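You operate a simulated robot arm through the tools that you are given. There is no shell and no other tool. Be economical: measure what you need, move in short steps, check, and stop when the job is done.

Carry out the task below with a simulated two-armed robot. There is one attempt and no reset: what you move stays moved.

TASK
Pick up the brown bottle with one hand, pass it to the other hand and put it on the draining board. Set down upright: brown bottle.

It is judged by the outcome, as a careful person would: the job done as asked, and still so three seconds after it is handed in. It fails if anything else is knocked over, pushed out of place, dropped, spilled or broken.

THE ROBOT
Two 7-joint arms with two-finger parallel grippers on one trunk, on a base that drives. Base frame: it is fixed to the floor where the robot stands at the start and does not move with it; the origin is under the middle of the robot, x ahead of it, y to its left, z up. Readings come in mm, degrees, newtons and seconds.
The left shoulder is at the start at [60, 147, 543], the right one opposite. With the tool pointing down near the work surface each hand reaches from about 100 to 600 mm from the robot's upright axis, wherever it stands, measured 20 degrees to its own side. Places, roughly: brown bottle (6x6x20 cm) [700, 100, 900]; draining board (32x21 cm) [-600, 2080, 900]. Payload 3.43 kg a hand.
Tool frame (each hand has its own): the origin (TCP) lies between the finger pads and is the grasp point; the fingertips stand 30 mm ahead of it; z points along the fingers, y is the line along which they close. The gripper opens to 94 mm. The fingers are 28 mm wide and 10 mm thick; the gripper's body (50 by 96 mm) begins 55 mm behind the TCP.
Orientation is that of the tool frame in the base frame, as [roll, pitch, yaw] about the fixed x, y, z axes, in that order (R = Rz(yaw) Ry(pitch) Rx(roll)). With the fingers straight down and closing along the base's y, the tool's x points along the base's -x, its y along +y and its z along -z.

THE INTERFACE
- The arms move only by the tool apply_moves. It takes "left_rows", "right_rows" or both (then of equal length, played together; a hand with none holds still); each is a list of rows, each a list of 2 entries, a list of its own where there are three numbers: the shift along the base's x, y, z in units of 30 mm (1.0 is 30 mm), then the turn, a rotation vector about the base's x, y, z in units of 4 degrees (1.0 is 4 degrees). In form: [[[tx, ty, tz], [rx, ry, rz]], ...]. A call has 1 to 20 rows; each row shifts and turns the commanded pose from where the row before left it. "left_grip" and "right_grip" are, for a hand that has rows, the finger opening in mm, from 0 to 94, set as the call begins (left out, the last holds). A call with a number of a shift or a turn outside -1 to 1 is refused whole. Each row takes 0.2 s and may step no farther than 50 mm and 8.6 degrees from the row before; otherwise, or with a gripper value out of range, the whole call is refused. Where a pose cannot be reached the arm comes as near as it can. A force on the tool above 40 N (or 10 N above the force at the start of the call, whichever is more), or a blocked arm, ends the call early, and 0.2 s more pass. The fingers move at their own pace (about 72 mm/s each) and stop on an object; they squeeze with about 25 N. The grip force told is the motor's: it shows also when the fingers shut on nothing. Time passes only in rows, and 0.2 s behind the last, so rows that do not move let the fingers close. The reply holds the time, the measured pose of the TCP, the force on the tool along the base axes, the opening and the grip force, in the units named above and with some noise, with the torque about the TCP (base axes, N m) and any sound that the robot's microphone picked up.
- Cameras (640 x 400 px; columns grow to the right, rows downward): "scene" is now at [58.8, 20.5, 1181.2]; the picture's right is [0.25, -0.97, 0.00], its down [-0.49, -0.12, -0.86] and it looks along [0.84, 0.21, -0.51] (base axes); focal length 286 px, centre (320, 200). "left" rides on the left gripper at [76, -14, -103] in its tool frame; the picture's right is [0.18, 0.98, 0.00], its down [-0.75, 0.14, -0.64] and it looks along [-0.63, 0.12, 0.77] (tool axes); focal length 243 px, centre (320, 200). "right" rides on the right gripper at [76, 14, -103] in its tool frame; the picture's right is [-0.18, 0.98, 0.00], its down [-0.75, -0.14, -0.64] and it looks along [-0.63, -0.12, 0.77] (tool axes); focal length 243 px, centre (320, 200). There is no depth. A picture from a camera that has moved, and an enlarged one, comes with that camera's place and axes in the base frame and with its lens.
- grab_frame(camera): a new picture of that camera. The clock stands still meanwhile.
- move_column(by): slides the trunk up (or, below 0, down) by that many mm; the arms and the scene camera ride with it, the base frame stays. It gives what a move gives, with no picture.
- drive_base(legs): drives the robot by 1 to 6 legs, each [ahead, left, turn to the left] in mm, mm and degrees, along the robot's own axes; the way and the turn of a leg run together, so that a leg with both is an arc; at most 1500 mm and 180 degrees a leg. The arms and the cameras ride along, it lands a little off, and it stops where it bumps. It gives what a move gives.
- pan_tilt(pan, tilt): turns the head with the scene camera to pan (to the left, within 86 degrees either way) and tilt (down, from -29 to 69), counted from straight ahead of the robot. It gives what a move gives.
- close_up(camera, box): a new picture of the part [left, top, right, bottom] of that camera's present view, enlarged. The clock stands still meanwhile.
- finish_job(): hands the job in; it is judged then, once.

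Go step by step. Nothing tells you exact positions but the pictures and the camera data: compare them with the known pose of the tool, close in by small moves and look again before you grip or let go. The budget is 120 turns and 108 pictures, counting those below and the enlarged ones. Unless the task says otherwise, let go and move clear before handing in, and close with one line.

The tools are called after "Call:" as a command line: name --argument value ..., lists and objects as JSON in quotes. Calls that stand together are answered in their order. apply_moves: Moves the arms, as the interface text tells. Its arguments: {"type":"object","properties":{"left_rows":{"type":"array"},"left_grip":{"type":"number"},"right_rows":{"type":"array"},"right_grip":{"type":"number"}},"required":[]} The other tools are called the same way: move_column (by) slides the trunk up or down; drive_base (legs) drives the base; pan_tilt (pan, tilt) turns the head that bears the scene camera; grab_frame (camera) takes a picture; close_up (camera, box) takes an enlarged picture of a part of a camera's view; finish_job () hands the job in.

At the start:

```text
t: 0.0
left_tcp_pos: [313.0, 217.4, 999.8]
left_tcp_rot: [179.9, 0.1, -180.0]
left_wrist_force: [-0.1, -1.4, -0.2]
left_wrist_torque: [0.0, 0.03, -0.02]
left_finger_gap: 94.0
left_finger_force: 0.0
right_tcp_pos: [300.7, -85.9, 1000.7]
right_tcp_rot: [179.9, 0.1, 180.0]
right_wrist_force: [-0.6, -0.4, -0.3]
right_wrist_torque: [0.01, -0.05, -0.01]
right_finger_gap: 94.0
right_finger_force: 0.1
trunk travel left (down, up): [-250.0, 0.0]
robot x, y, heading: [2.5, -1.7, 0.1]
head pan, tilt: [14.3, 30.4]
```

scene: 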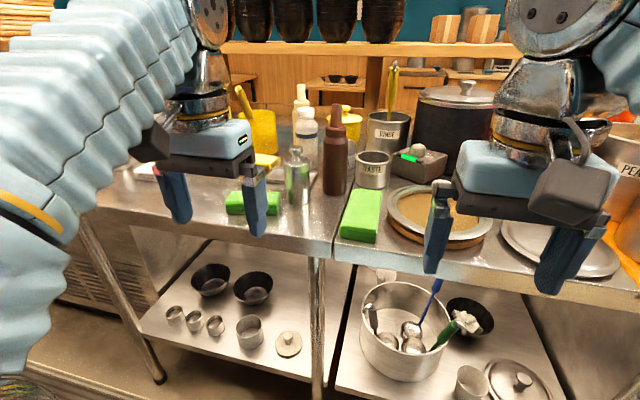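
right: 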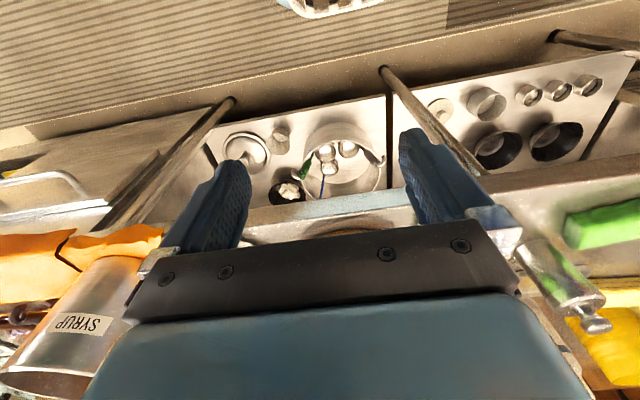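
left: 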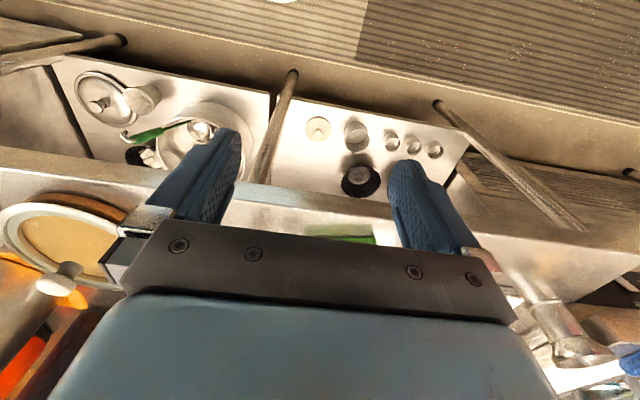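

The brown bottle stands behind a green sponge, with a metal bottle to its left, a clear or white one behind it and a grey box to its right. I'll enlarge the area to measure it.

Call:
close_up --camera "scene" --box '[240, 80, 440, 205]'

Call:
pan_tilt --pan 80 --tilt 15

Call:
grab_frame --camera "scene"

```text
3.20 times, centred on (340, 142) of scene
camera zoom: at [58.8, 20.5, 1181.2], right [0.25, -0.97, 0.0], down [-0.49, -0.12, -0.86], along [0.84, 0.21, -0.51], focal length 915 px, centre (256, 384)
```

zoom: 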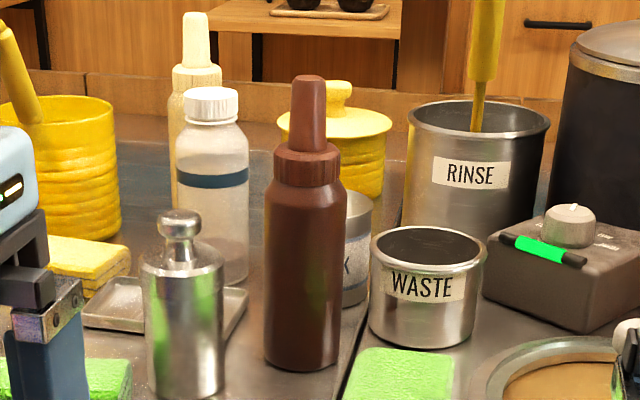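

```text
t: 1.4
left_tcp_pos: [312.6, 216.6, 999.7]
left_tcp_rot: [-180.0, 0.0, 180.0]
left_wrist_force: [-0.6, 0.1, -0.1]
left_wrist_torque: [-0.01, -0.01, 0.01]
left_finger_gap: 93.9
left_finger_force: 0.1
right_tcp_pos: [300.9, -85.7, 1000.8]
right_tcp_rot: [179.9, 0.1, 180.0]
right_wrist_force: [0.1, -1.1, 0.2]
right_wrist_torque: [-0.01, -0.01, -0.04]
right_finger_gap: 94.0
right_finger_force: 0.0
trunk travel left (down, up): [-250.0, 0.0]
robot x, y, heading: [-3.8, -1.3, -0.1]
head pan, tilt: [80.0, 15.0]
```

```text
103 pictures are left
camera scene: at [-12.4, 90.2, 1205.9], right [0.98, -0.17, 0.0], down [-0.05, -0.26, -0.97], along [0.17, 0.95, -0.26], focal length 286 px, centre (320, 200)
```

scene: 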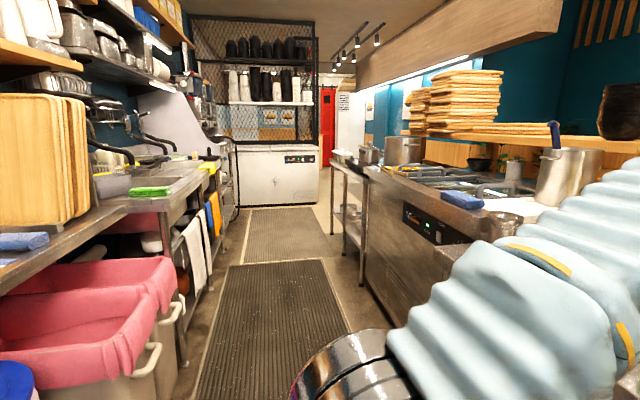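

The bottle is at about (670, 135), with the table top near z≈850. Before picking it up I'll look at the draining board, so I can choose grasps that suit setting it down.

Call:
close_up --camera "scene" --box '[70, 90, 270, 215]'

Call:
pan_tilt --pan 14 --tilt 40

Call:
drive_base --legs '[[60, 0, 0]]'

Call:
grab_frame --camera "scene"

```text
3.20 times, centred on (170, 152) of scene
camera zoom: at [-12.4, 90.2, 1205.9], right [0.98, -0.17, 0.0], down [-0.05, -0.26, -0.97], along [0.17, 0.95, -0.26], focal length 915 px, centre (800, 352)
```

zoom: 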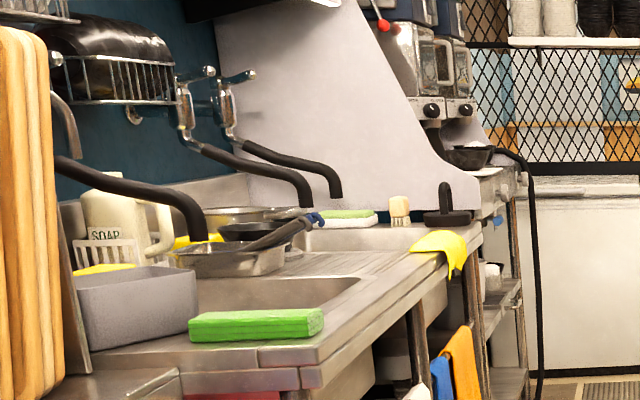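

```text
t: 2.7
left_tcp_pos: [313.5, 217.1, 999.2]
left_tcp_rot: [180.0, -0.1, 180.0]
left_wrist_force: [0.5, -0.4, -0.2]
left_wrist_torque: [-0.02, -0.01, -0.04]
left_finger_gap: 94.1
left_finger_force: 0.2
right_tcp_pos: [299.0, -84.9, 999.1]
right_tcp_rot: [179.8, 0.1, -180.0]
right_wrist_force: [0.4, 0.2, -0.9]
right_wrist_torque: [-0.05, 0.04, 0.0]
right_finger_gap: 94.1
right_finger_force: 0.0
trunk travel left (down, up): [-250.0, 0.0]
robot x, y, heading: [1.3, 2.5, -0.3]
head pan, tilt: [14.0, 40.0]
```

```text
t: 3.7
left_tcp_pos: [373.7, 216.7, 999.9]
left_tcp_rot: [-179.9, 0.1, 179.9]
left_wrist_force: [0.9, 0.0, 0.3]
left_wrist_torque: [0.0, -0.04, -0.04]
left_finger_gap: 93.9
left_finger_force: 0.1
right_tcp_pos: [360.1, -85.7, 999.7]
right_tcp_rot: [179.9, 0.1, 179.9]
right_wrist_force: [-1.6, -0.2, 0.9]
right_wrist_torque: [0.0, 0.01, -0.01]
right_finger_gap: 94.3
right_finger_force: 0.0
trunk travel left (down, up): [-250.0, 0.0]
robot x, y, heading: [62.4, 1.3, 0.0]
head pan, tilt: [14.0, 40.0]
```

```text
101 pictures are left
camera scene: at [114.3, 18.6, 1166.4], right [0.24, -0.97, 0.0], down [-0.62, -0.15, -0.77], along [0.74, 0.18, -0.64], focal length 286 px, centre (320, 200)
```

scene: 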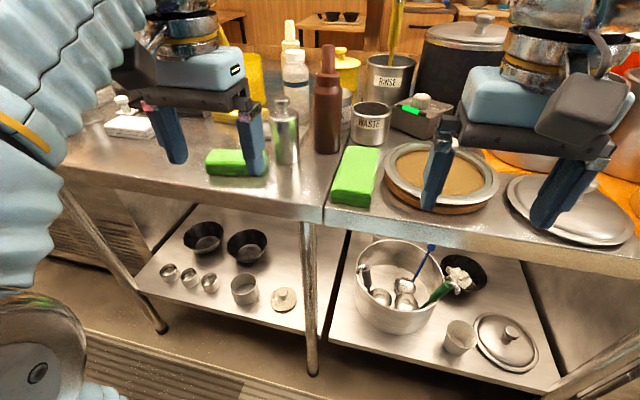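

The draining board is the ribbed steel section between the sinks on the other side of the aisle. I'll take the bottle by its nozzle from above with the left hand: raise both hands first, then drive a little closer.

Call:
apply_moves --left_rows '[[[0, 0, 1], [0, 0, 0]], [[0, 0, 1], [0, 0, 0]], [[0, 0, 1], [0, 0, 0]], [[0, 0, 1], [0, 0, 0]]]' --right_rows '[[[0, -1, 1], [0, 0, 0]], [[0, -1, 1], [0, 0, 0]], [[0, -1, 1], [0, 0, 0]], [[0, -1, 1], [0, 0, 0]]]'

Call:
drive_base --legs '[[90, 0, 0]]'

Call:
apply_moves --left_rows '[[[1, -0.5, 0], [0, 0, 0]], [[1, -0.5, 0], [0, 0, 0]], [[1, -0.5, 0], [0, 0, 0]], [[1, -0.5, 0], [0, 0, 0]], [[0, -0.5, 0], [0, 0, 0]]]'

Call:
grab_frame --camera "scene"

Call:
grab_frame --camera "left"

```text
t: 4.7
left_tcp_pos: [373.9, 217.3, 999.2]
left_tcp_rot: [-179.9, 0.0, 179.9]
left_wrist_force: [0.4, 0.2, -0.8]
left_wrist_torque: [-0.01, 0.03, 0.0]
left_finger_gap: 94.1
left_finger_force: 0.1
left hand out of reach, approached as far as the arm can: row 1, 2, 3, 4
right_tcp_pos: [361.4, -86.1, 1000.1]
right_tcp_rot: [179.8, 0.1, 179.9]
right_wrist_force: [1.2, 0.3, -0.5]
right_wrist_torque: [-0.01, 0.01, -0.02]
right_finger_gap: 93.8
right_finger_force: 0.1
right hand out of reach, approached as far as the arm can: row 1, 2, 3, 4
trunk travel left (down, up): [-250.0, 0.0]
robot x, y, heading: [60.4, 0.7, 0.0]
head pan, tilt: [14.0, 40.0]
```

```text
t: 5.8
left_tcp_pos: [463.3, 215.4, 999.7]
left_tcp_rot: [179.9, 0.0, 179.9]
left_wrist_force: [-0.8, -0.4, 0.0]
left_wrist_torque: [-0.03, 0.02, 0.01]
left_finger_gap: 94.2
left_finger_force: 0.1
right_tcp_pos: [450.1, -85.2, 1000.0]
right_tcp_rot: [179.9, 0.1, -179.9]
right_wrist_force: [-0.4, 0.1, 0.1]
right_wrist_torque: [0.0, -0.01, -0.01]
right_finger_gap: 94.0
right_finger_force: 0.1
trunk travel left (down, up): [-250.0, 0.0]
robot x, y, heading: [151.1, 1.0, -0.1]
head pan, tilt: [14.0, 40.0]
```

```text
t: 7.0
left_tcp_pos: [526.0, 173.0, 1000.1]
left_tcp_rot: [180.0, -0.1, 180.0]
left_wrist_force: [0.4, -0.3, 0.5]
left_wrist_torque: [0.02, 0.02, 0.01]
left_finger_gap: 93.9
left_finger_force: 0.1
left hand out of reach, approached as far as the arm can: row 3, 4
right_tcp_pos: [450.4, -84.3, 1000.2]
right_tcp_rot: [179.9, 0.0, 180.0]
right_wrist_force: [-0.7, 0.5, -1.2]
right_wrist_torque: [0.01, -0.04, 0.01]
right_finger_gap: 94.0
right_finger_force: 0.1
trunk travel left (down, up): [-250.0, 0.0]
robot x, y, heading: [148.6, -0.0, 0.3]
head pan, tilt: [14.0, 40.0]
```

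```text
100 pictures are left
camera scene: at [204.2, 18.8, 1166.4], right [0.24, -0.97, 0.0], down [-0.62, -0.16, -0.77], along [0.74, 0.19, -0.64], focal length 286 px, centre (320, 200)
```

scene: 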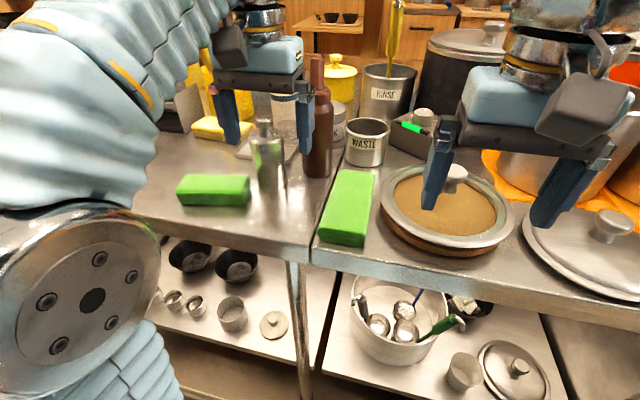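

```text
99 pictures are left
camera left: at [448.0, 159.3, 1101.7], right [-0.18, 0.98, 0.0], down [0.75, 0.14, 0.64], along [0.63, 0.12, -0.77], focal length 243 px, centre (320, 200)
```

left: 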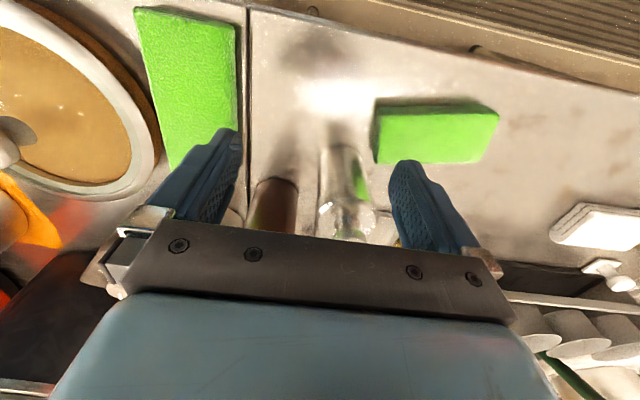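

Straight down, the hand tops out near z=1000, too low to come over the 1050 mm bottle. Instead I'll tilt the left hand about 60° forward and come in from the front at nozzle height, above the metal bottle. I'll retreat and tilt first.

Call:
apply_moves --left_rows '[[[-1, 0, 0], [0, 0, 0]], [[-1, 0, 0], [0, 0, 0]], [[0, 0, 0], [0, -1, 0]], [[0, 0, 0], [0, -1, 0]], [[0, 0, 0], [0, -1, 0]], [[0, 0, 0], [0, -1, 0]], [[0, 0, 0], [0, -1, 0]], [[0, 0, 0.2], [0, -1, 0]], [[0, -0.2, 0.2], [0, -1, 0]], [[0, -0.2, 0.2], [0, -1, 0]], [[0, -0.2, 0.2], [0, -1, 0]], [[0, -0.2, 0.2], [0, -1, 0]], [[0, -0.2, 0.2], [0, -1, 0]], [[0, -0.2, 0.2], [0, -1, 0]], [[0, 0, 0.2], [0, -1, 0]], [[0, 0, 0], [0, -1, 0]]]'

Call:
grab_frame --camera "scene"

Call:
grab_frame --camera "left"

```text
t: 10.4
left_tcp_pos: [463.1, 137.3, 1048.8]
left_tcp_rot: [-179.9, 56.0, -180.0]
left_wrist_force: [-0.2, 0.4, -0.5]
left_wrist_torque: [-0.02, 0.0, 0.0]
left_finger_gap: 93.8
left_finger_force: 0.0
right_tcp_pos: [449.7, -85.4, 1000.1]
right_tcp_rot: [179.8, 0.0, -179.9]
right_wrist_force: [0.7, 0.1, -0.1]
right_wrist_torque: [0.0, 0.0, -0.01]
right_finger_gap: 94.1
right_finger_force: 0.1
trunk travel left (down, up): [-250.0, 0.0]
robot x, y, heading: [148.5, 2.8, -0.2]
head pan, tilt: [14.0, 40.0]
```

```text
98 pictures are left
camera scene: at [204.3, 18.7, 1166.4], right [0.24, -0.97, 0.0], down [-0.62, -0.16, -0.77], along [0.74, 0.19, -0.64], focal length 286 px, centre (320, 200)
```

scene: 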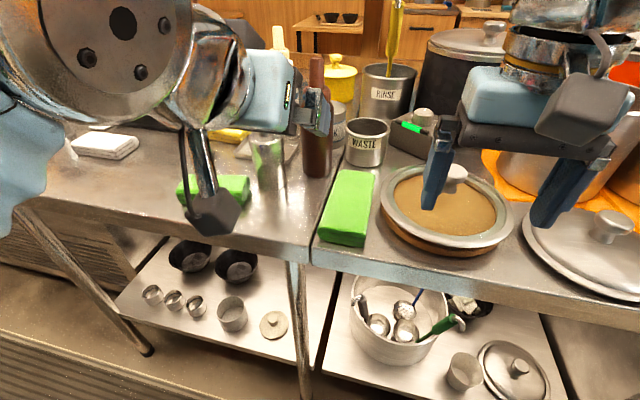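

```text
97 pictures are left
camera left: at [333.9, 124.3, 1041.3], right [-0.1, 0.98, -0.15], down [-0.11, 0.14, 0.98], along [0.99, 0.12, 0.1], focal length 243 px, centre (320, 200)
```

left: 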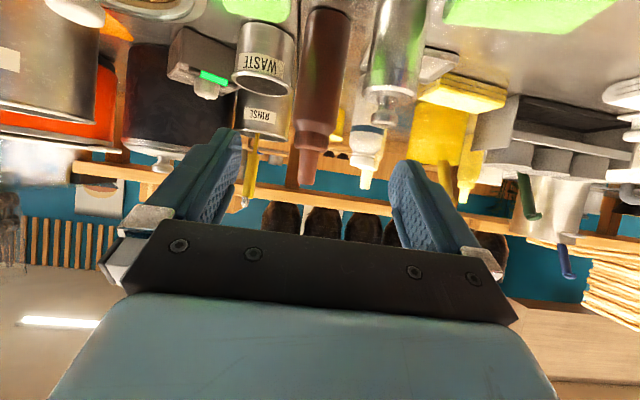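

The nozzle tip lines up between the fingers at about (667, 142), top ≈1053. I'll move in, stopping short to check.

Call:
apply_moves --left_rows '[[[1, 0, -0.2], [0, 0, 0]], [[1, 0, -0.2], [0, 0, 0]], [[1, 0, 0], [0, 0, 0]], [[1, 0, 0], [0, 0, 0]], [[0.7, 0, 0], [0, 0, 0]]]' --left_grip 80

Call:
grab_frame --camera "left"

Call:
grab_frame --camera "scene"

```text
t: 11.6
left_tcp_pos: [603.7, 137.2, 1036.7]
left_tcp_rot: [179.9, 56.0, -179.9]
left_wrist_force: [0.4, 1.1, -0.3]
left_wrist_torque: [-0.01, 0.01, 0.01]
left_finger_gap: 80.0
left_finger_force: 0.0
right_tcp_pos: [450.4, -86.0, 1000.3]
right_tcp_rot: [179.9, 0.1, 180.0]
right_wrist_force: [0.0, 0.4, 0.5]
right_wrist_torque: [0.01, -0.03, 0.03]
right_finger_gap: 94.1
right_finger_force: 0.1
trunk travel left (down, up): [-250.0, 0.0]
robot x, y, heading: [149.5, -1.1, -0.2]
head pan, tilt: [14.0, 40.0]
```

```text
96 pictures are left
camera left: at [475.1, 123.0, 1029.7], right [-0.1, 0.98, -0.15], down [-0.11, 0.14, 0.98], along [0.99, 0.12, 0.09], focal length 243 px, centre (320, 200)
```

left: 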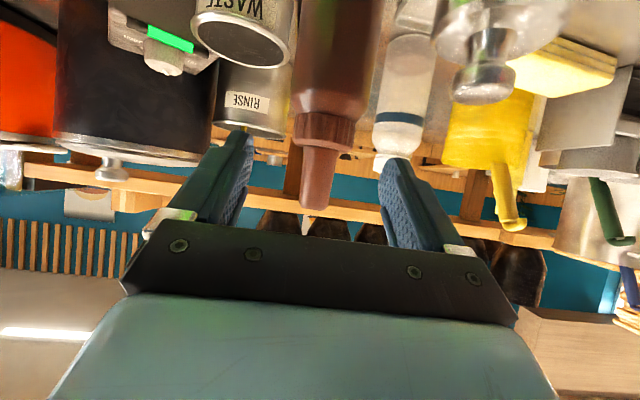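

```text
95 pictures are left
camera scene: at [204.1, 18.7, 1166.4], right [0.24, -0.97, 0.0], down [-0.62, -0.16, -0.77], along [0.74, 0.19, -0.64], focal length 286 px, centre (320, 200)
```

scene: 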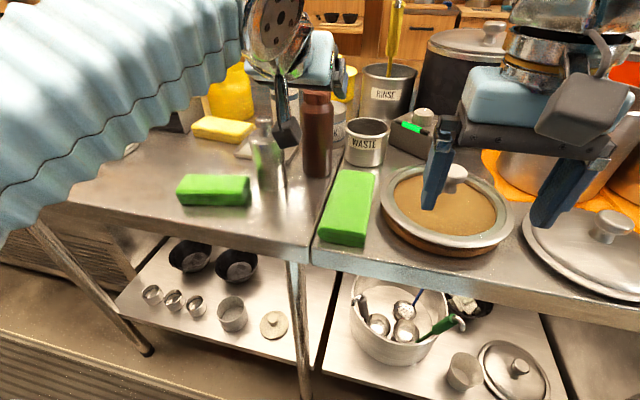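

Triangulating the nozzle tip from the two views gives (673, 145, 1057). I'll move on with a small left shift, then check before closing.

Call:
apply_moves --left_rows '[[[0.8, 0.25, 0.13], [0, 0, 0]], [[0.8, 0, 0], [0, 0, 0]], [[0.7, 0, 0], [0, 0, 0]]]'

Call:
grab_frame --camera "left"

Call:
close_up --camera "scene" --box '[240, 20, 440, 145]'

```text
t: 12.4
left_tcp_pos: [674.2, 144.7, 1040.0]
left_tcp_rot: [-180.0, 55.9, -180.0]
left_wrist_force: [-0.4, 0.1, -0.9]
left_wrist_torque: [0.04, 0.0, -0.03]
left_finger_gap: 80.1
left_finger_force: 0.1
right_tcp_pos: [449.7, -85.4, 999.7]
right_tcp_rot: [179.9, 0.1, 180.0]
right_wrist_force: [-0.7, 0.8, -0.5]
right_wrist_torque: [-0.01, 0.0, 0.01]
right_finger_gap: 93.7
right_finger_force: 0.0
trunk travel left (down, up): [-250.0, 0.0]
robot x, y, heading: [146.7, -1.0, -0.1]
head pan, tilt: [14.0, 40.0]
```

```text
94 pictures are left
camera left: at [544.3, 130.7, 1033.9], right [-0.1, 0.98, -0.15], down [-0.11, 0.14, 0.98], along [0.99, 0.12, 0.1], focal length 243 px, centre (320, 200)
```

left: 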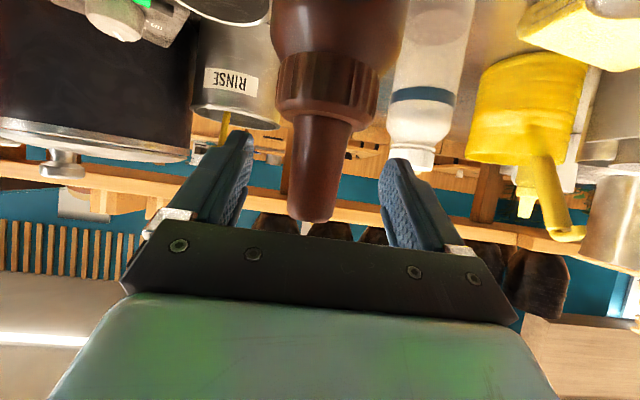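

```text
3.20 times, centred on (340, 82) of scene
camera zoom: at [204.4, 18.9, 1166.4], right [0.24, -0.97, 0.0], down [-0.62, -0.16, -0.77], along [0.74, 0.19, -0.64], focal length 915 px, centre (256, 576)
```

zoom: 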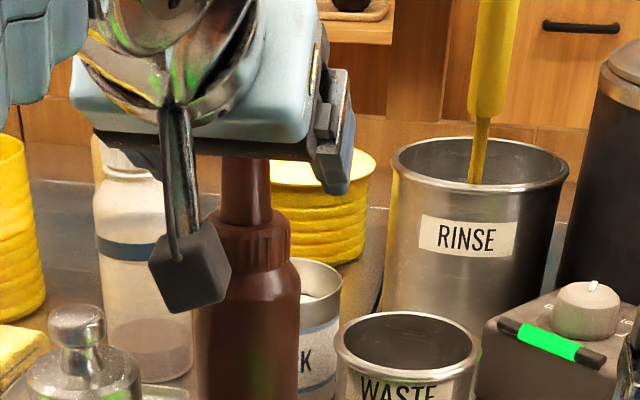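

The nozzle is centred between the fingers, so I'll close on it.

Call:
apply_moves --left_rows '[[[0, 0, 0], [0, 0, 0]], [[0, 0, 0], [0, 0, 0]], [[0, 0, 0], [0, 0, 0]], [[0, 0, 0], [0, 0, 0]], [[0, 0, 0], [0, 0, 0]]]' --left_grip 10

Call:
grab_frame --camera "left"

```text
t: 13.6
left_tcp_pos: [672.5, 143.9, 1041.4]
left_tcp_rot: [-180.0, 56.0, 180.0]
left_wrist_force: [0.3, -0.8, 0.6]
left_wrist_torque: [0.01, 0.02, 0.01]
left_finger_gap: 25.0
left_finger_force: 24.6
right_tcp_pos: [451.4, -86.6, 998.7]
right_tcp_rot: [179.8, 0.1, -180.0]
right_wrist_force: [-0.5, -0.3, -0.7]
right_wrist_torque: [-0.05, 0.01, 0.02]
right_finger_gap: 94.2
right_finger_force: 0.1
trunk travel left (down, up): [-250.0, 0.0]
robot x, y, heading: [150.9, 2.0, -0.0]
head pan, tilt: [14.0, 40.0]
heard: snap
```

```text
92 pictures are left
camera left: at [544.1, 130.4, 1033.8], right [-0.1, 0.98, -0.15], down [-0.11, 0.14, 0.98], along [0.99, 0.12, 0.09], focal length 243 px, centre (320, 200)
```

left: 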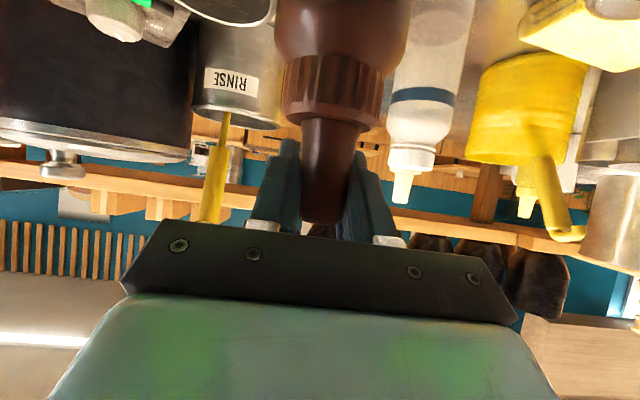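

The fingers hold at 25 mm with 25 N. There was a snap, but the nozzle looks intact. I'll lift slightly and check that the whole bottle comes up.

Call:
apply_moves --left_rows '[[[0, 0, 0.4], [0, 0, 0]], [[0, 0, 0.4], [0, 0, 0]]]'

Call:
close_up --camera "scene" --box '[230, 60, 430, 185]'

Call:
grab_frame --camera "left"

```text
t: 14.2
left_tcp_pos: [673.4, 144.7, 1064.3]
left_tcp_rot: [-179.9, 55.9, -179.9]
left_wrist_force: [0.2, 0.3, 0.1]
left_wrist_torque: [-0.01, -0.02, 0.01]
left_finger_gap: 24.8
left_finger_force: 24.6
right_tcp_pos: [450.6, -85.6, 999.2]
right_tcp_rot: [179.9, 0.1, 180.0]
right_wrist_force: [-0.1, -0.4, -0.3]
right_wrist_torque: [0.0, 0.01, 0.0]
right_finger_gap: 94.3
right_finger_force: 0.1
trunk travel left (down, up): [-250.0, 0.0]
robot x, y, heading: [152.0, 0.1, 0.0]
head pan, tilt: [14.0, 40.0]
```

```text
3.20 times, centred on (330, 122) of scene
camera zoom: at [204.2, 18.7, 1166.4], right [0.24, -0.97, 0.0], down [-0.62, -0.16, -0.77], along [0.74, 0.19, -0.64], focal length 915 px, centre (288, 448)
```

zoom: 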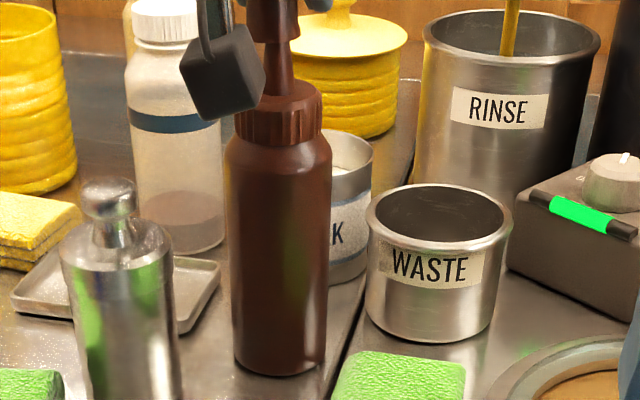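

```text
90 pictures are left
camera left: at [545.2, 129.4, 1058.8], right [-0.1, 0.98, -0.15], down [-0.11, 0.14, 0.98], along [0.99, 0.12, 0.1], focal length 243 px, centre (320, 200)
```

left: 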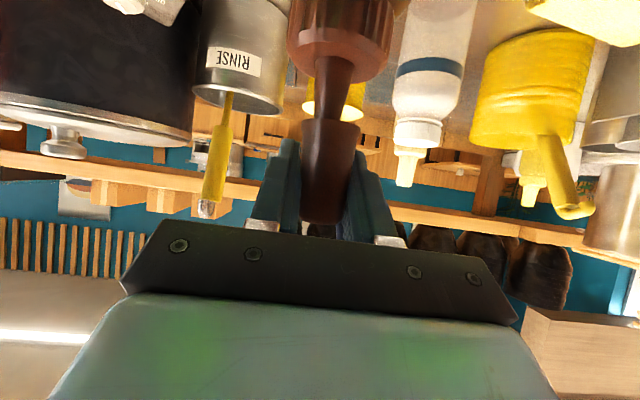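

The nozzle is a removable over-cap and it came off, while the bottle itself stayed in place. I'll lower the cap straight back onto the spout, press it home, and then grip the bottle lower down.

Call:
apply_moves --left_rows '[[[0, 0, -0.4], [0, 0, 0]], [[0, 0, -0.4], [0, 0, 0]], [[0, 0, 0], [0, 0, 0]]]'

Call:
grab_frame --camera "left"

Call:
close_up --camera "scene" --box '[270, 60, 370, 122]'

```text
t: 15.0
left_tcp_pos: [672.0, 144.1, 1039.8]
left_tcp_rot: [-180.0, 56.0, 180.0]
left_wrist_force: [0.4, -1.1, 0.6]
left_wrist_torque: [-0.04, -0.02, 0.01]
left_finger_gap: 25.4
left_finger_force: 25.0
right_tcp_pos: [450.4, -85.6, 999.3]
right_tcp_rot: [179.8, 0.0, -180.0]
right_wrist_force: [-0.1, 0.6, 1.5]
right_wrist_torque: [0.01, -0.01, -0.03]
right_finger_gap: 94.4
right_finger_force: 0.1
trunk travel left (down, up): [-250.0, 0.0]
robot x, y, heading: [150.7, -4.6, -0.1]
head pan, tilt: [14.0, 40.0]
```

```text
89 pictures are left
camera left: at [544.4, 129.5, 1033.5], right [-0.1, 0.98, -0.15], down [-0.11, 0.14, 0.98], along [0.99, 0.12, 0.1], focal length 243 px, centre (320, 200)
```

left: 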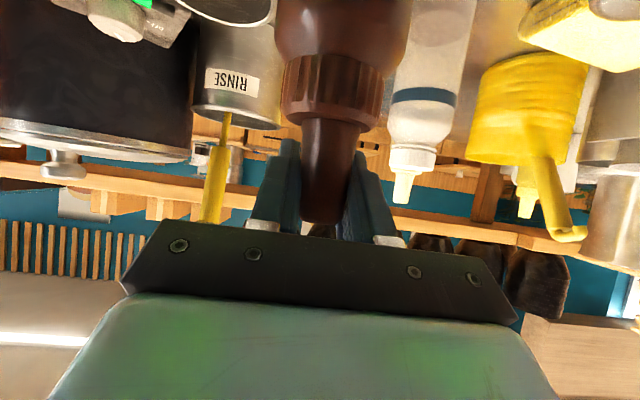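

```text
6.40 times, centred on (320, 91) of scene
camera zoom: at [204.2, 18.6, 1166.4], right [0.24, -0.97, 0.0], down [-0.62, -0.16, -0.77], along [0.74, 0.19, -0.64], focal length 1830 px, centre (320, 898)
```

zoom: 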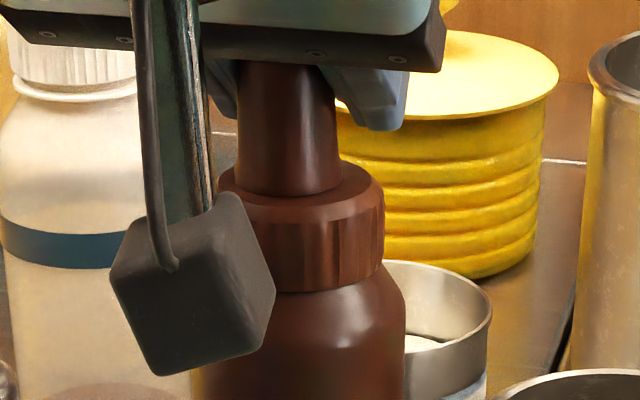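

The cap is seated again. I'll press down lightly to snap it home.

Call:
apply_moves --left_rows '[[[0, 0, -0.07], [0, 0, 0]], [[0, 0, -0.07], [0, 0, 0]], [[0, 0, 0], [0, 0, 0]]]'

```text
t: 15.8
left_tcp_pos: [672.6, 142.3, 1037.6]
left_tcp_rot: [179.8, 56.4, 179.9]
left_wrist_force: [2.1, -4.0, 28.5]
left_wrist_torque: [-0.1, 0.31, 0.14]
left_finger_gap: 25.8
left_finger_force: 25.0
right_tcp_pos: [449.3, -87.1, 1000.6]
right_tcp_rot: [179.9, 0.3, -179.9]
right_wrist_force: [0.4, -1.1, -0.9]
right_wrist_torque: [0.01, 0.02, 0.0]
right_finger_gap: 94.0
right_finger_force: 0.1
trunk travel left (down, up): [-250.0, 0.0]
robot x, y, heading: [149.2, 0.5, -0.1]
head pan, tilt: [14.0, 40.0]
heard: snap
```

It snapped on. Next I'll ease off, release, lower to the threaded collar (z≈992), which clears the WASTE can and the metal bottle, and check.

Call:
apply_moves --left_rows '[[[0, 0, 0.1], [0, 0, 0]]]'

Call:
apply_moves --left_rows '[[[0, 0, 0], [0, 0, 0]], [[0, 0, 0], [0, 0, 0]], [[0, 0, 0], [0, 0, 0]], [[0, 0.05, -0.5], [0, 0, 0]], [[0, 0, -0.5], [0, 0, 0]]]' --left_grip 78

Call:
grab_frame --camera "left"

Call:
close_up --camera "scene" --box '[230, 60, 430, 185]'

```text
t: 16.2
left_tcp_pos: [672.8, 145.3, 1037.2]
left_tcp_rot: [179.9, 56.1, 179.9]
left_wrist_force: [0.9, -2.7, 18.7]
left_wrist_torque: [-0.16, 0.16, 0.04]
left_finger_gap: 25.3
left_finger_force: 25.0
right_tcp_pos: [450.4, -86.0, 999.7]
right_tcp_rot: [180.0, 0.1, 180.0]
right_wrist_force: [0.0, 0.0, 0.0]
right_wrist_torque: [0.01, -0.01, 0.05]
right_finger_gap: 93.9
right_finger_force: 0.1
trunk travel left (down, up): [-250.0, 0.0]
robot x, y, heading: [153.7, 0.4, 0.1]
head pan, tilt: [14.0, 40.0]
```

```text
t: 17.4
left_tcp_pos: [673.4, 147.4, 1007.5]
left_tcp_rot: [-179.9, 56.0, 180.0]
left_wrist_force: [0.1, -0.4, 0.2]
left_wrist_torque: [0.01, 0.01, 0.02]
left_finger_gap: 77.8
left_finger_force: 0.1
right_tcp_pos: [450.4, -86.0, 999.9]
right_tcp_rot: [179.7, 0.1, -180.0]
right_wrist_force: [-0.7, 0.1, 0.8]
right_wrist_torque: [-0.01, 0.04, 0.02]
right_finger_gap: 94.1
right_finger_force: 0.0
trunk travel left (down, up): [-250.0, 0.0]
robot x, y, heading: [150.3, -0.9, -0.1]
head pan, tilt: [14.0, 40.0]
```

```text
87 pictures are left
camera left: at [544.2, 134.0, 1000.8], right [-0.1, 0.98, -0.15], down [-0.11, 0.14, 0.98], along [0.99, 0.12, 0.09], focal length 243 px, centre (320, 200)
```

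left: 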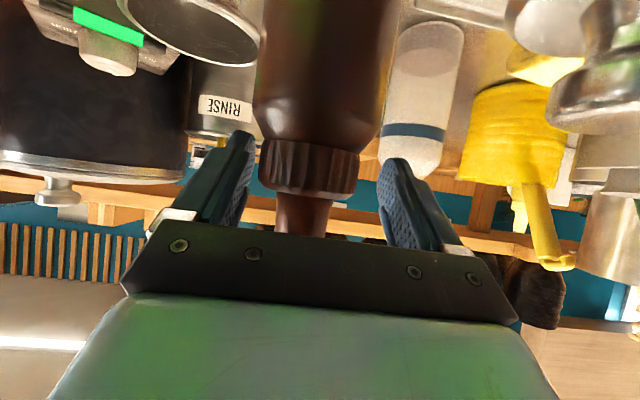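

```text
3.20 times, centred on (330, 122) of scene
camera zoom: at [204.2, 18.7, 1166.4], right [0.24, -0.97, 0.0], down [-0.62, -0.16, -0.77], along [0.74, 0.19, -0.64], focal length 915 px, centre (288, 448)
```

zoom: 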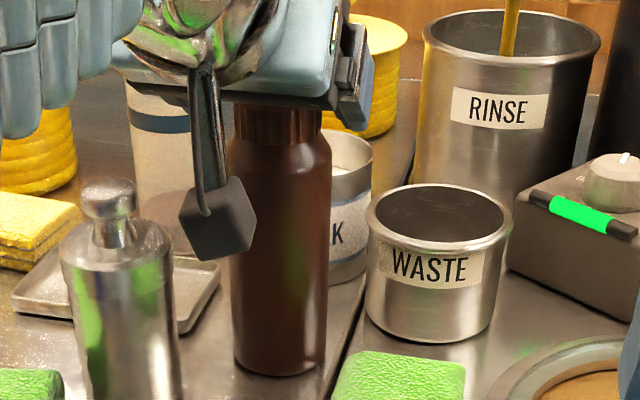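

The cap is back on and the bottle is undisturbed. The body reaches full width below z≈975, so I'll lower to z≈970, centre on y≈141 and grip the body there.

Call:
apply_moves --left_rows '[[[0, -0.2, -0.4], [0, 0, 0]], [[0, 0, -0.4], [0, 0, 0]], [[0, 0, -0.4], [0, 0, 0]]]'

Call:
grab_frame --camera "left"

Call:
close_up --camera "scene" --box '[230, 60, 430, 185]'

```text
t: 18.2
left_tcp_pos: [672.0, 141.1, 973.2]
left_tcp_rot: [179.9, 55.9, 180.0]
left_wrist_force: [0.3, 0.5, 0.0]
left_wrist_torque: [0.01, -0.02, -0.03]
left_finger_gap: 78.0
left_finger_force: 0.1
right_tcp_pos: [451.9, -84.2, 1000.0]
right_tcp_rot: [179.9, 0.3, 180.0]
right_wrist_force: [0.1, -0.4, -1.0]
right_wrist_torque: [0.02, 0.0, -0.03]
right_finger_gap: 93.6
right_finger_force: 0.1
trunk travel left (down, up): [-250.0, 0.0]
robot x, y, heading: [150.7, 0.8, -0.1]
head pan, tilt: [14.0, 40.0]
heard: snap
```

```text
85 pictures are left
camera left: at [544.2, 126.2, 966.5], right [-0.1, 0.98, -0.15], down [-0.11, 0.14, 0.98], along [0.99, 0.12, 0.09], focal length 243 px, centre (320, 200)
```

left: 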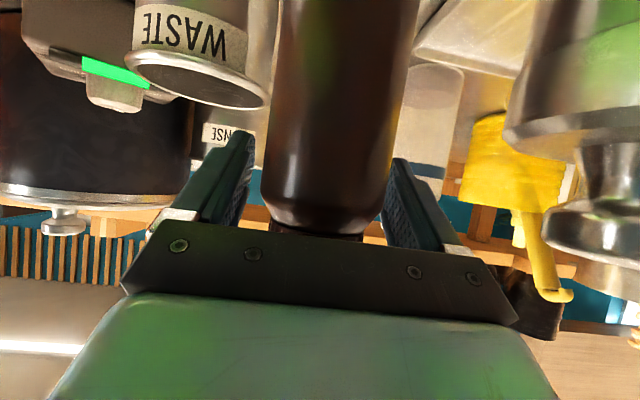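

```text
3.20 times, centred on (330, 122) of scene
camera zoom: at [204.2, 18.7, 1166.4], right [0.24, -0.97, 0.0], down [-0.62, -0.16, -0.77], along [0.74, 0.19, -0.64], focal length 915 px, centre (288, 448)
```

zoom: 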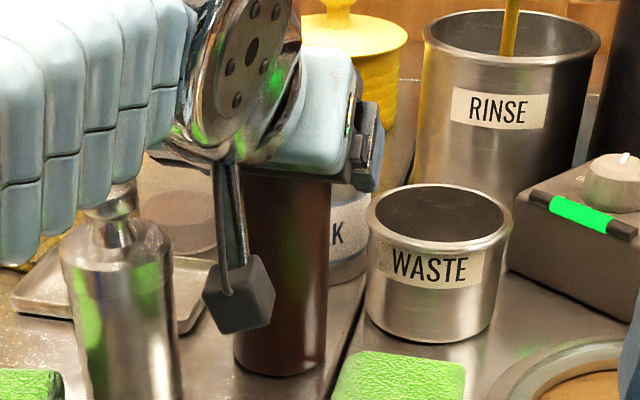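

The bottle body is centred between the fingers and nothing around it has moved. I'll close.

Call:
apply_moves --left_rows '[[[0, 0, 0], [0, 0, 0]], [[0, 0, 0], [0, 0, 0]], [[0, 0, 0], [0, 0, 0]], [[0, 0, 0], [0, 0, 0]]]' --left_grip 40

Call:
apply_moves --left_rows '[[[0, 0, 0.4], [0, 0, 0]], [[0, 0, 0.4], [0, 0, 0]]]'

Call:
grab_frame --camera "scene"

Call:
grab_frame --camera "left"

```text
t: 19.2
left_tcp_pos: [673.2, 139.9, 973.9]
left_tcp_rot: [180.0, 56.0, 179.9]
left_wrist_force: [-0.8, -0.1, -0.2]
left_wrist_torque: [-0.06, -0.08, -0.03]
left_finger_gap: 61.9
left_finger_force: 25.5
right_tcp_pos: [450.0, -85.3, 999.2]
right_tcp_rot: [179.9, 0.1, 179.9]
right_wrist_force: [0.0, -1.2, -0.4]
right_wrist_torque: [-0.02, -0.01, -0.01]
right_finger_gap: 94.0
right_finger_force: 0.1
trunk travel left (down, up): [-250.0, 0.0]
robot x, y, heading: [146.4, -3.8, 0.0]
head pan, tilt: [14.0, 40.0]
```

```text
t: 19.8
left_tcp_pos: [673.5, 142.3, 996.9]
left_tcp_rot: [179.9, 56.0, -179.9]
left_wrist_force: [-0.7, 0.0, -3.3]
left_wrist_torque: [0.0, -0.03, 0.0]
left_finger_gap: 61.4
left_finger_force: 24.7
right_tcp_pos: [450.1, -85.3, 1000.7]
right_tcp_rot: [179.9, 0.0, -180.0]
right_wrist_force: [0.0, 0.1, 0.4]
right_wrist_torque: [0.0, 0.0, 0.02]
right_finger_gap: 94.1
right_finger_force: 0.1
trunk travel left (down, up): [-250.0, 0.0]
robot x, y, heading: [151.4, 1.1, -0.0]
head pan, tilt: [14.0, 40.0]
```

```text
83 pictures are left
camera scene: at [204.4, 18.8, 1166.4], right [0.24, -0.97, 0.0], down [-0.62, -0.16, -0.77], along [0.74, 0.19, -0.64], focal length 286 px, centre (320, 200)
```

scene: 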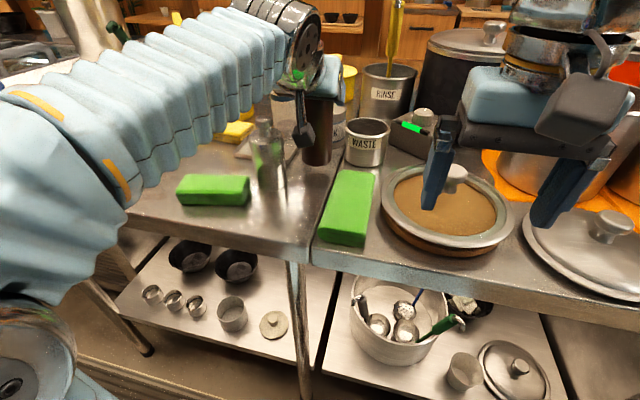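

```text
82 pictures are left
camera left: at [545.0, 127.1, 990.7], right [-0.1, 0.98, -0.15], down [-0.11, 0.14, 0.98], along [0.99, 0.12, 0.09], focal length 243 px, centre (320, 200)
```

left: 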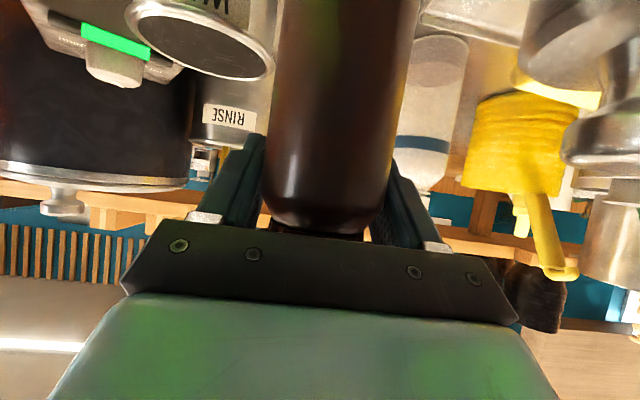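

The bottle is lifted, weighing about 3.3 N at the wrist. I'll raise it well clear of its neighbours and look at the cap.

Call:
apply_moves --left_rows '[[[0, 0, 0.9], [0, 0, 0]], [[0, 0, 0.9], [0, 0, 0]], [[0, 0, 0.9], [0, 0, 0]], [[0, 0, 0.9], [0, 0, 0]]]'

Call:
grab_frame --camera "scene"

```text
t: 20.8
left_tcp_pos: [675.2, 141.8, 1104.6]
left_tcp_rot: [-180.0, 56.0, -180.0]
left_wrist_force: [-0.3, 0.2, -3.3]
left_wrist_torque: [0.01, -0.04, -0.03]
left_finger_gap: 61.6
left_finger_force: 24.9
right_tcp_pos: [451.7, -84.2, 999.9]
right_tcp_rot: [179.9, 0.1, -180.0]
right_wrist_force: [0.1, -0.3, 0.6]
right_wrist_torque: [-0.03, 0.01, -0.01]
right_finger_gap: 94.2
right_finger_force: 0.1
trunk travel left (down, up): [-250.0, 0.0]
robot x, y, heading: [153.3, -1.6, -0.1]
head pan, tilt: [14.0, 40.0]
```

```text
81 pictures are left
camera scene: at [204.4, 18.8, 1166.4], right [0.24, -0.97, 0.0], down [-0.62, -0.16, -0.77], along [0.74, 0.19, -0.64], focal length 286 px, centre (320, 200)
```

scene: 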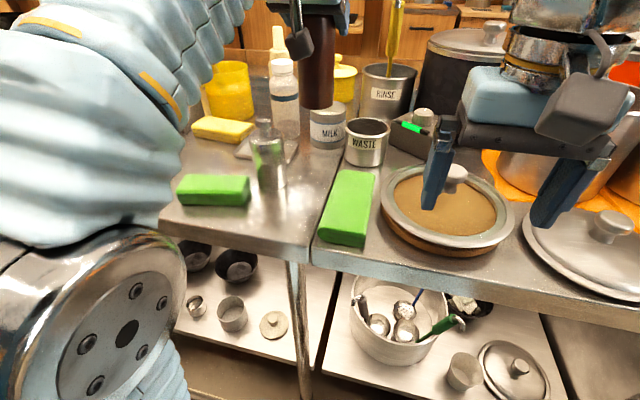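

The bottle base is above everything nearby. I'll back the robot off the table, bring the bottle in front of the chest and inspect it.

Call:
drive_base --legs '[[-200, 0, 0]]'

Call:
apply_moves --left_rows '[[[-0.7, 0, 0], [0, 0, 0]], [[-0.7, 0, 0], [0, 0, 0]], [[-0.7, 0, 0], [0, 0, 0]]]'

Call:
pan_tilt --pan 18 --tilt 20

Call:
grab_frame --camera "scene"

Call:
grab_frame --camera "left"

```text
t: 22.4
left_tcp_pos: [479.4, 141.7, 1105.9]
left_tcp_rot: [180.0, 56.0, -180.0]
left_wrist_force: [0.1, -0.4, -3.5]
left_wrist_torque: [0.01, -0.06, 0.04]
left_finger_gap: 61.8
left_finger_force: 25.0
right_tcp_pos: [256.8, -85.2, 999.4]
right_tcp_rot: [179.9, 0.1, 180.0]
right_wrist_force: [-0.3, -0.1, 0.5]
right_wrist_torque: [0.01, 0.03, -0.03]
right_finger_gap: 93.7
right_finger_force: 0.0
trunk travel left (down, up): [-250.0, 0.0]
robot x, y, heading: [-44.5, -2.3, -0.1]
head pan, tilt: [14.0, 40.0]
```

```text
t: 23.2
left_tcp_pos: [417.0, 141.4, 1105.0]
left_tcp_rot: [-179.9, 56.0, 179.9]
left_wrist_force: [-0.5, 0.4, -3.7]
left_wrist_torque: [0.0, -0.04, -0.01]
left_finger_gap: 61.9
left_finger_force: 25.3
right_tcp_pos: [257.0, -84.8, 999.7]
right_tcp_rot: [179.8, 0.1, -179.8]
right_wrist_force: [0.7, -0.1, -0.4]
right_wrist_torque: [0.03, 0.02, 0.03]
right_finger_gap: 94.2
right_finger_force: 0.0
trunk travel left (down, up): [-250.0, 0.0]
robot x, y, heading: [-42.6, 2.5, 0.1]
head pan, tilt: [14.0, 40.0]
```

```text
t: 24.0
left_tcp_pos: [415.9, 140.4, 1104.1]
left_tcp_rot: [-180.0, 56.0, 179.9]
left_wrist_force: [0.8, 0.3, -3.9]
left_wrist_torque: [-0.05, -0.04, 0.02]
left_finger_gap: 61.4
left_finger_force: 25.0
right_tcp_pos: [256.4, -85.5, 1000.1]
right_tcp_rot: [179.9, 0.1, 180.0]
right_wrist_force: [0.7, 0.0, 0.0]
right_wrist_torque: [-0.01, 0.01, 0.0]
right_finger_gap: 93.8
right_finger_force: 0.1
trunk travel left (down, up): [-250.0, 0.0]
robot x, y, heading: [-44.0, 0.2, 0.1]
head pan, tilt: [18.0, 20.0]
```

```text
80 pictures are left
camera scene: at [15.8, 26.8, 1197.7], right [0.31, -0.95, 0.0], down [-0.33, -0.11, -0.94], along [0.89, 0.29, -0.34], focal length 286 px, centre (320, 200)
```

scene: 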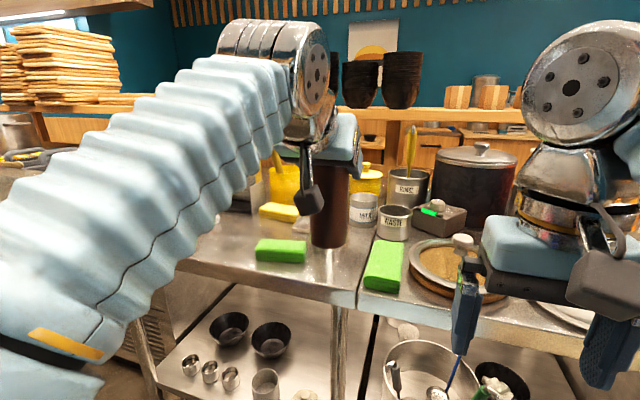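

```text
79 pictures are left
camera left: at [287.8, 127.7, 1098.5], right [-0.1, 0.98, -0.15], down [-0.11, 0.14, 0.98], along [0.99, 0.12, 0.09], focal length 243 px, centre (320, 200)
```

left: 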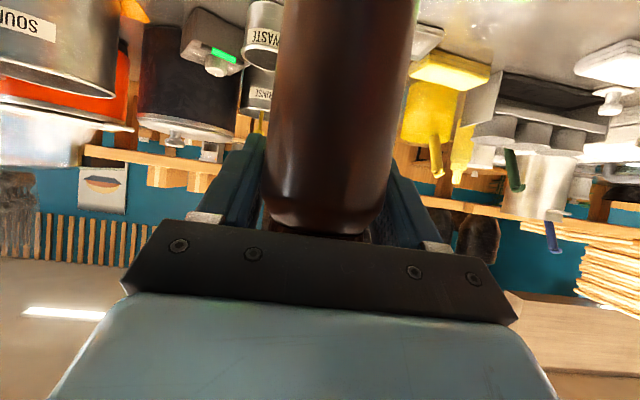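

The bottle is held securely. Now I'll bring it to the centre and yaw the left hand so it approaches from the left, leaving the right side free for the other hand.

Call:
apply_moves --left_rows '[[[-0.1, -0.25, 0], [0, 0, -1]], [[-0.1, -0.25, 0], [0, 0, -1]], [[-0.1, -0.25, 0], [0, 0, -1]], [[-0.1, -0.25, 0], [0, 0, -1]], [[-0.1, -0.25, 0], [0, 0, -1]], [[-0.1, -0.25, 0], [0, 0, -1]], [[-0.1, -0.25, 0], [0, 0, -1]], [[-0.1, -0.25, 0], [0, 0, -1]], [[-0.1, -0.25, 0], [0, 0, -1]], [[-0.1, -0.25, 0], [0, 0, -1]], [[-0.1, -0.25, 0], [0, 0, -1]], [[0, 0, 0], [0, 0, -1]]]'

Call:
grab_frame --camera "scene"

```text
t: 26.6
left_tcp_pos: [382.8, 58.3, 1105.0]
left_tcp_rot: [-179.9, 56.0, 132.0]
left_wrist_force: [0.1, 0.1, -3.2]
left_wrist_torque: [-0.01, -0.06, -0.02]
left_finger_gap: 61.5
left_finger_force: 25.2
right_tcp_pos: [255.7, -86.4, 1000.3]
right_tcp_rot: [179.9, 0.1, -179.9]
right_wrist_force: [0.2, 0.0, 0.1]
right_wrist_torque: [-0.02, -0.02, -0.04]
right_finger_gap: 94.1
right_finger_force: 0.1
trunk travel left (down, up): [-250.0, 0.0]
robot x, y, heading: [-45.6, -5.2, -0.1]
head pan, tilt: [18.0, 20.0]
```

```text
78 pictures are left
camera scene: at [15.8, 26.8, 1197.8], right [0.31, -0.95, 0.0], down [-0.33, -0.11, -0.94], along [0.89, 0.29, -0.34], focal length 286 px, centre (320, 200)
```

scene: 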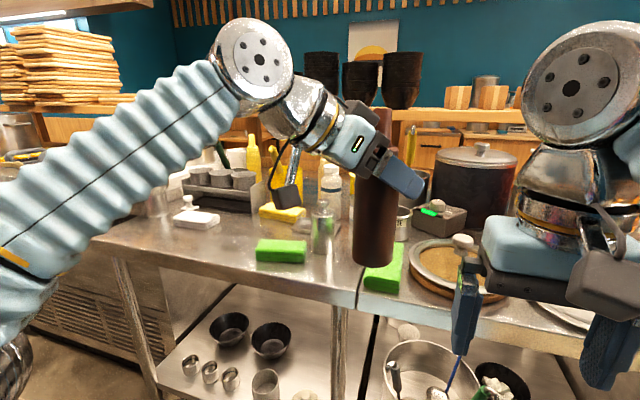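

The bottle now hangs at about (383, 58) with its base near z=981. I'll orient the right hand with a forward tilt, then yaw it left, staying clear of the bottle.

Call:
apply_moves --right_rows '[[[0, -0.1, 0], [0, -1, 0]], [[0, -0.1, 0], [0, -1, 0]], [[0, -0.1, 0], [0, -1, 0]], [[0, -0.1, 0], [0, -1, 0]], [[0, -0.1, 0], [0, -1, 0]], [[0, -0.1, 0], [0, -1, 0]], [[0, -0.1, 0.1], [0, -1, 0]], [[0, -0.1, 0.2], [0, -1, 0]], [[0, -0.1, 0.2], [0, -1, 0]], [[0, -0.1, 0.2], [0, -1, 0]], [[0, 0, 0.2], [0, -1, 0]], [[0, 0, 0.2], [0, -1, 0]], [[0, 0, 0.2], [0, -1, 0]], [[0, 0, 0.2], [0, -1, 0]]]' --right_grip 90

Call:
apply_moves --right_rows '[[[0, 0, 0], [0, 0, 1]], [[0, 0, 0], [0, 0, 1]], [[0, 0, 0], [0, 0, 1]], [[0, 0, 0], [0, 0, 1]], [[0, 0, 0], [0, 0, 1]], [[0, 0, 0], [0, 0, 1]], [[0, 0, 0], [0, 0, 1]], [[0, 0, 0], [0, 0, 1]], [[0, 0, 0], [0, 0, 1]], [[0, 0, 0], [0, 0, 1]], [[0, 0, 0], [0, 0, 1]], [[0, 0, 0], [0, 0, 1]]]'

Call:
grab_frame --camera "scene"

Call:
grab_frame --camera "right"

```text
t: 29.6
left_tcp_pos: [383.1, 58.3, 1105.1]
left_tcp_rot: [180.0, 56.0, 132.1]
left_wrist_force: [-0.8, 0.6, -3.0]
left_wrist_torque: [-0.08, -0.03, -0.03]
left_finger_gap: 61.7
left_finger_force: 25.3
right_tcp_pos: [255.4, -115.1, 1046.1]
right_tcp_rot: [-179.9, 56.1, -179.9]
right_wrist_force: [0.0, 0.6, 0.1]
right_wrist_torque: [0.01, 0.03, 0.02]
right_finger_gap: 90.0
right_finger_force: 0.1
trunk travel left (down, up): [-250.0, 0.0]
robot x, y, heading: [-46.7, 0.5, 0.2]
head pan, tilt: [18.0, 20.0]
```

```text
t: 32.2
left_tcp_pos: [383.0, 59.5, 1105.6]
left_tcp_rot: [-180.0, 56.0, 132.1]
left_wrist_force: [0.5, -0.4, -2.9]
left_wrist_torque: [-0.01, -0.04, -0.01]
left_finger_gap: 61.6
left_finger_force: 25.2
right_tcp_pos: [256.1, -115.9, 1043.8]
right_tcp_rot: [-179.8, 56.1, -131.7]
right_wrist_force: [-0.1, 0.6, 0.0]
right_wrist_torque: [0.01, -0.01, -0.01]
right_finger_gap: 89.8
right_finger_force: 0.0
trunk travel left (down, up): [-250.0, 0.0]
robot x, y, heading: [-44.7, 1.2, -0.0]
head pan, tilt: [18.0, 20.0]
```

```text
77 pictures are left
camera scene: at [15.7, 26.8, 1197.8], right [0.31, -0.95, 0.0], down [-0.33, -0.11, -0.94], along [0.89, 0.29, -0.34], focal length 286 px, centre (320, 200)
```

scene: 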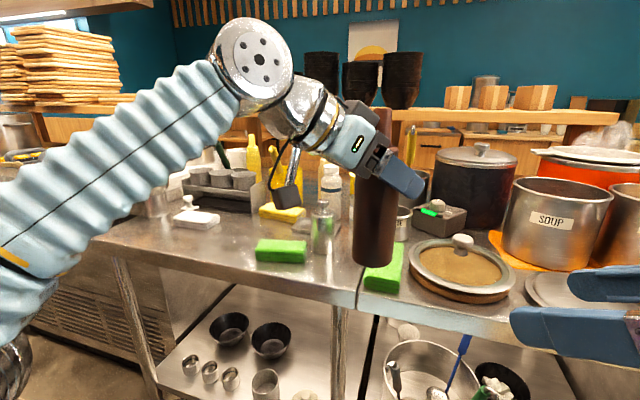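

```text
76 pictures are left
camera right: at [161.0, -201.8, 1037.6], right [-0.66, 0.73, 0.15], down [0.03, -0.18, 0.98], along [0.75, 0.66, 0.1], focal length 243 px, centre (320, 200)
```

right: 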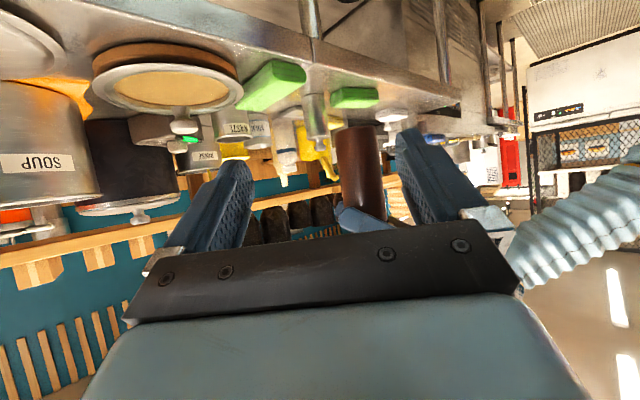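

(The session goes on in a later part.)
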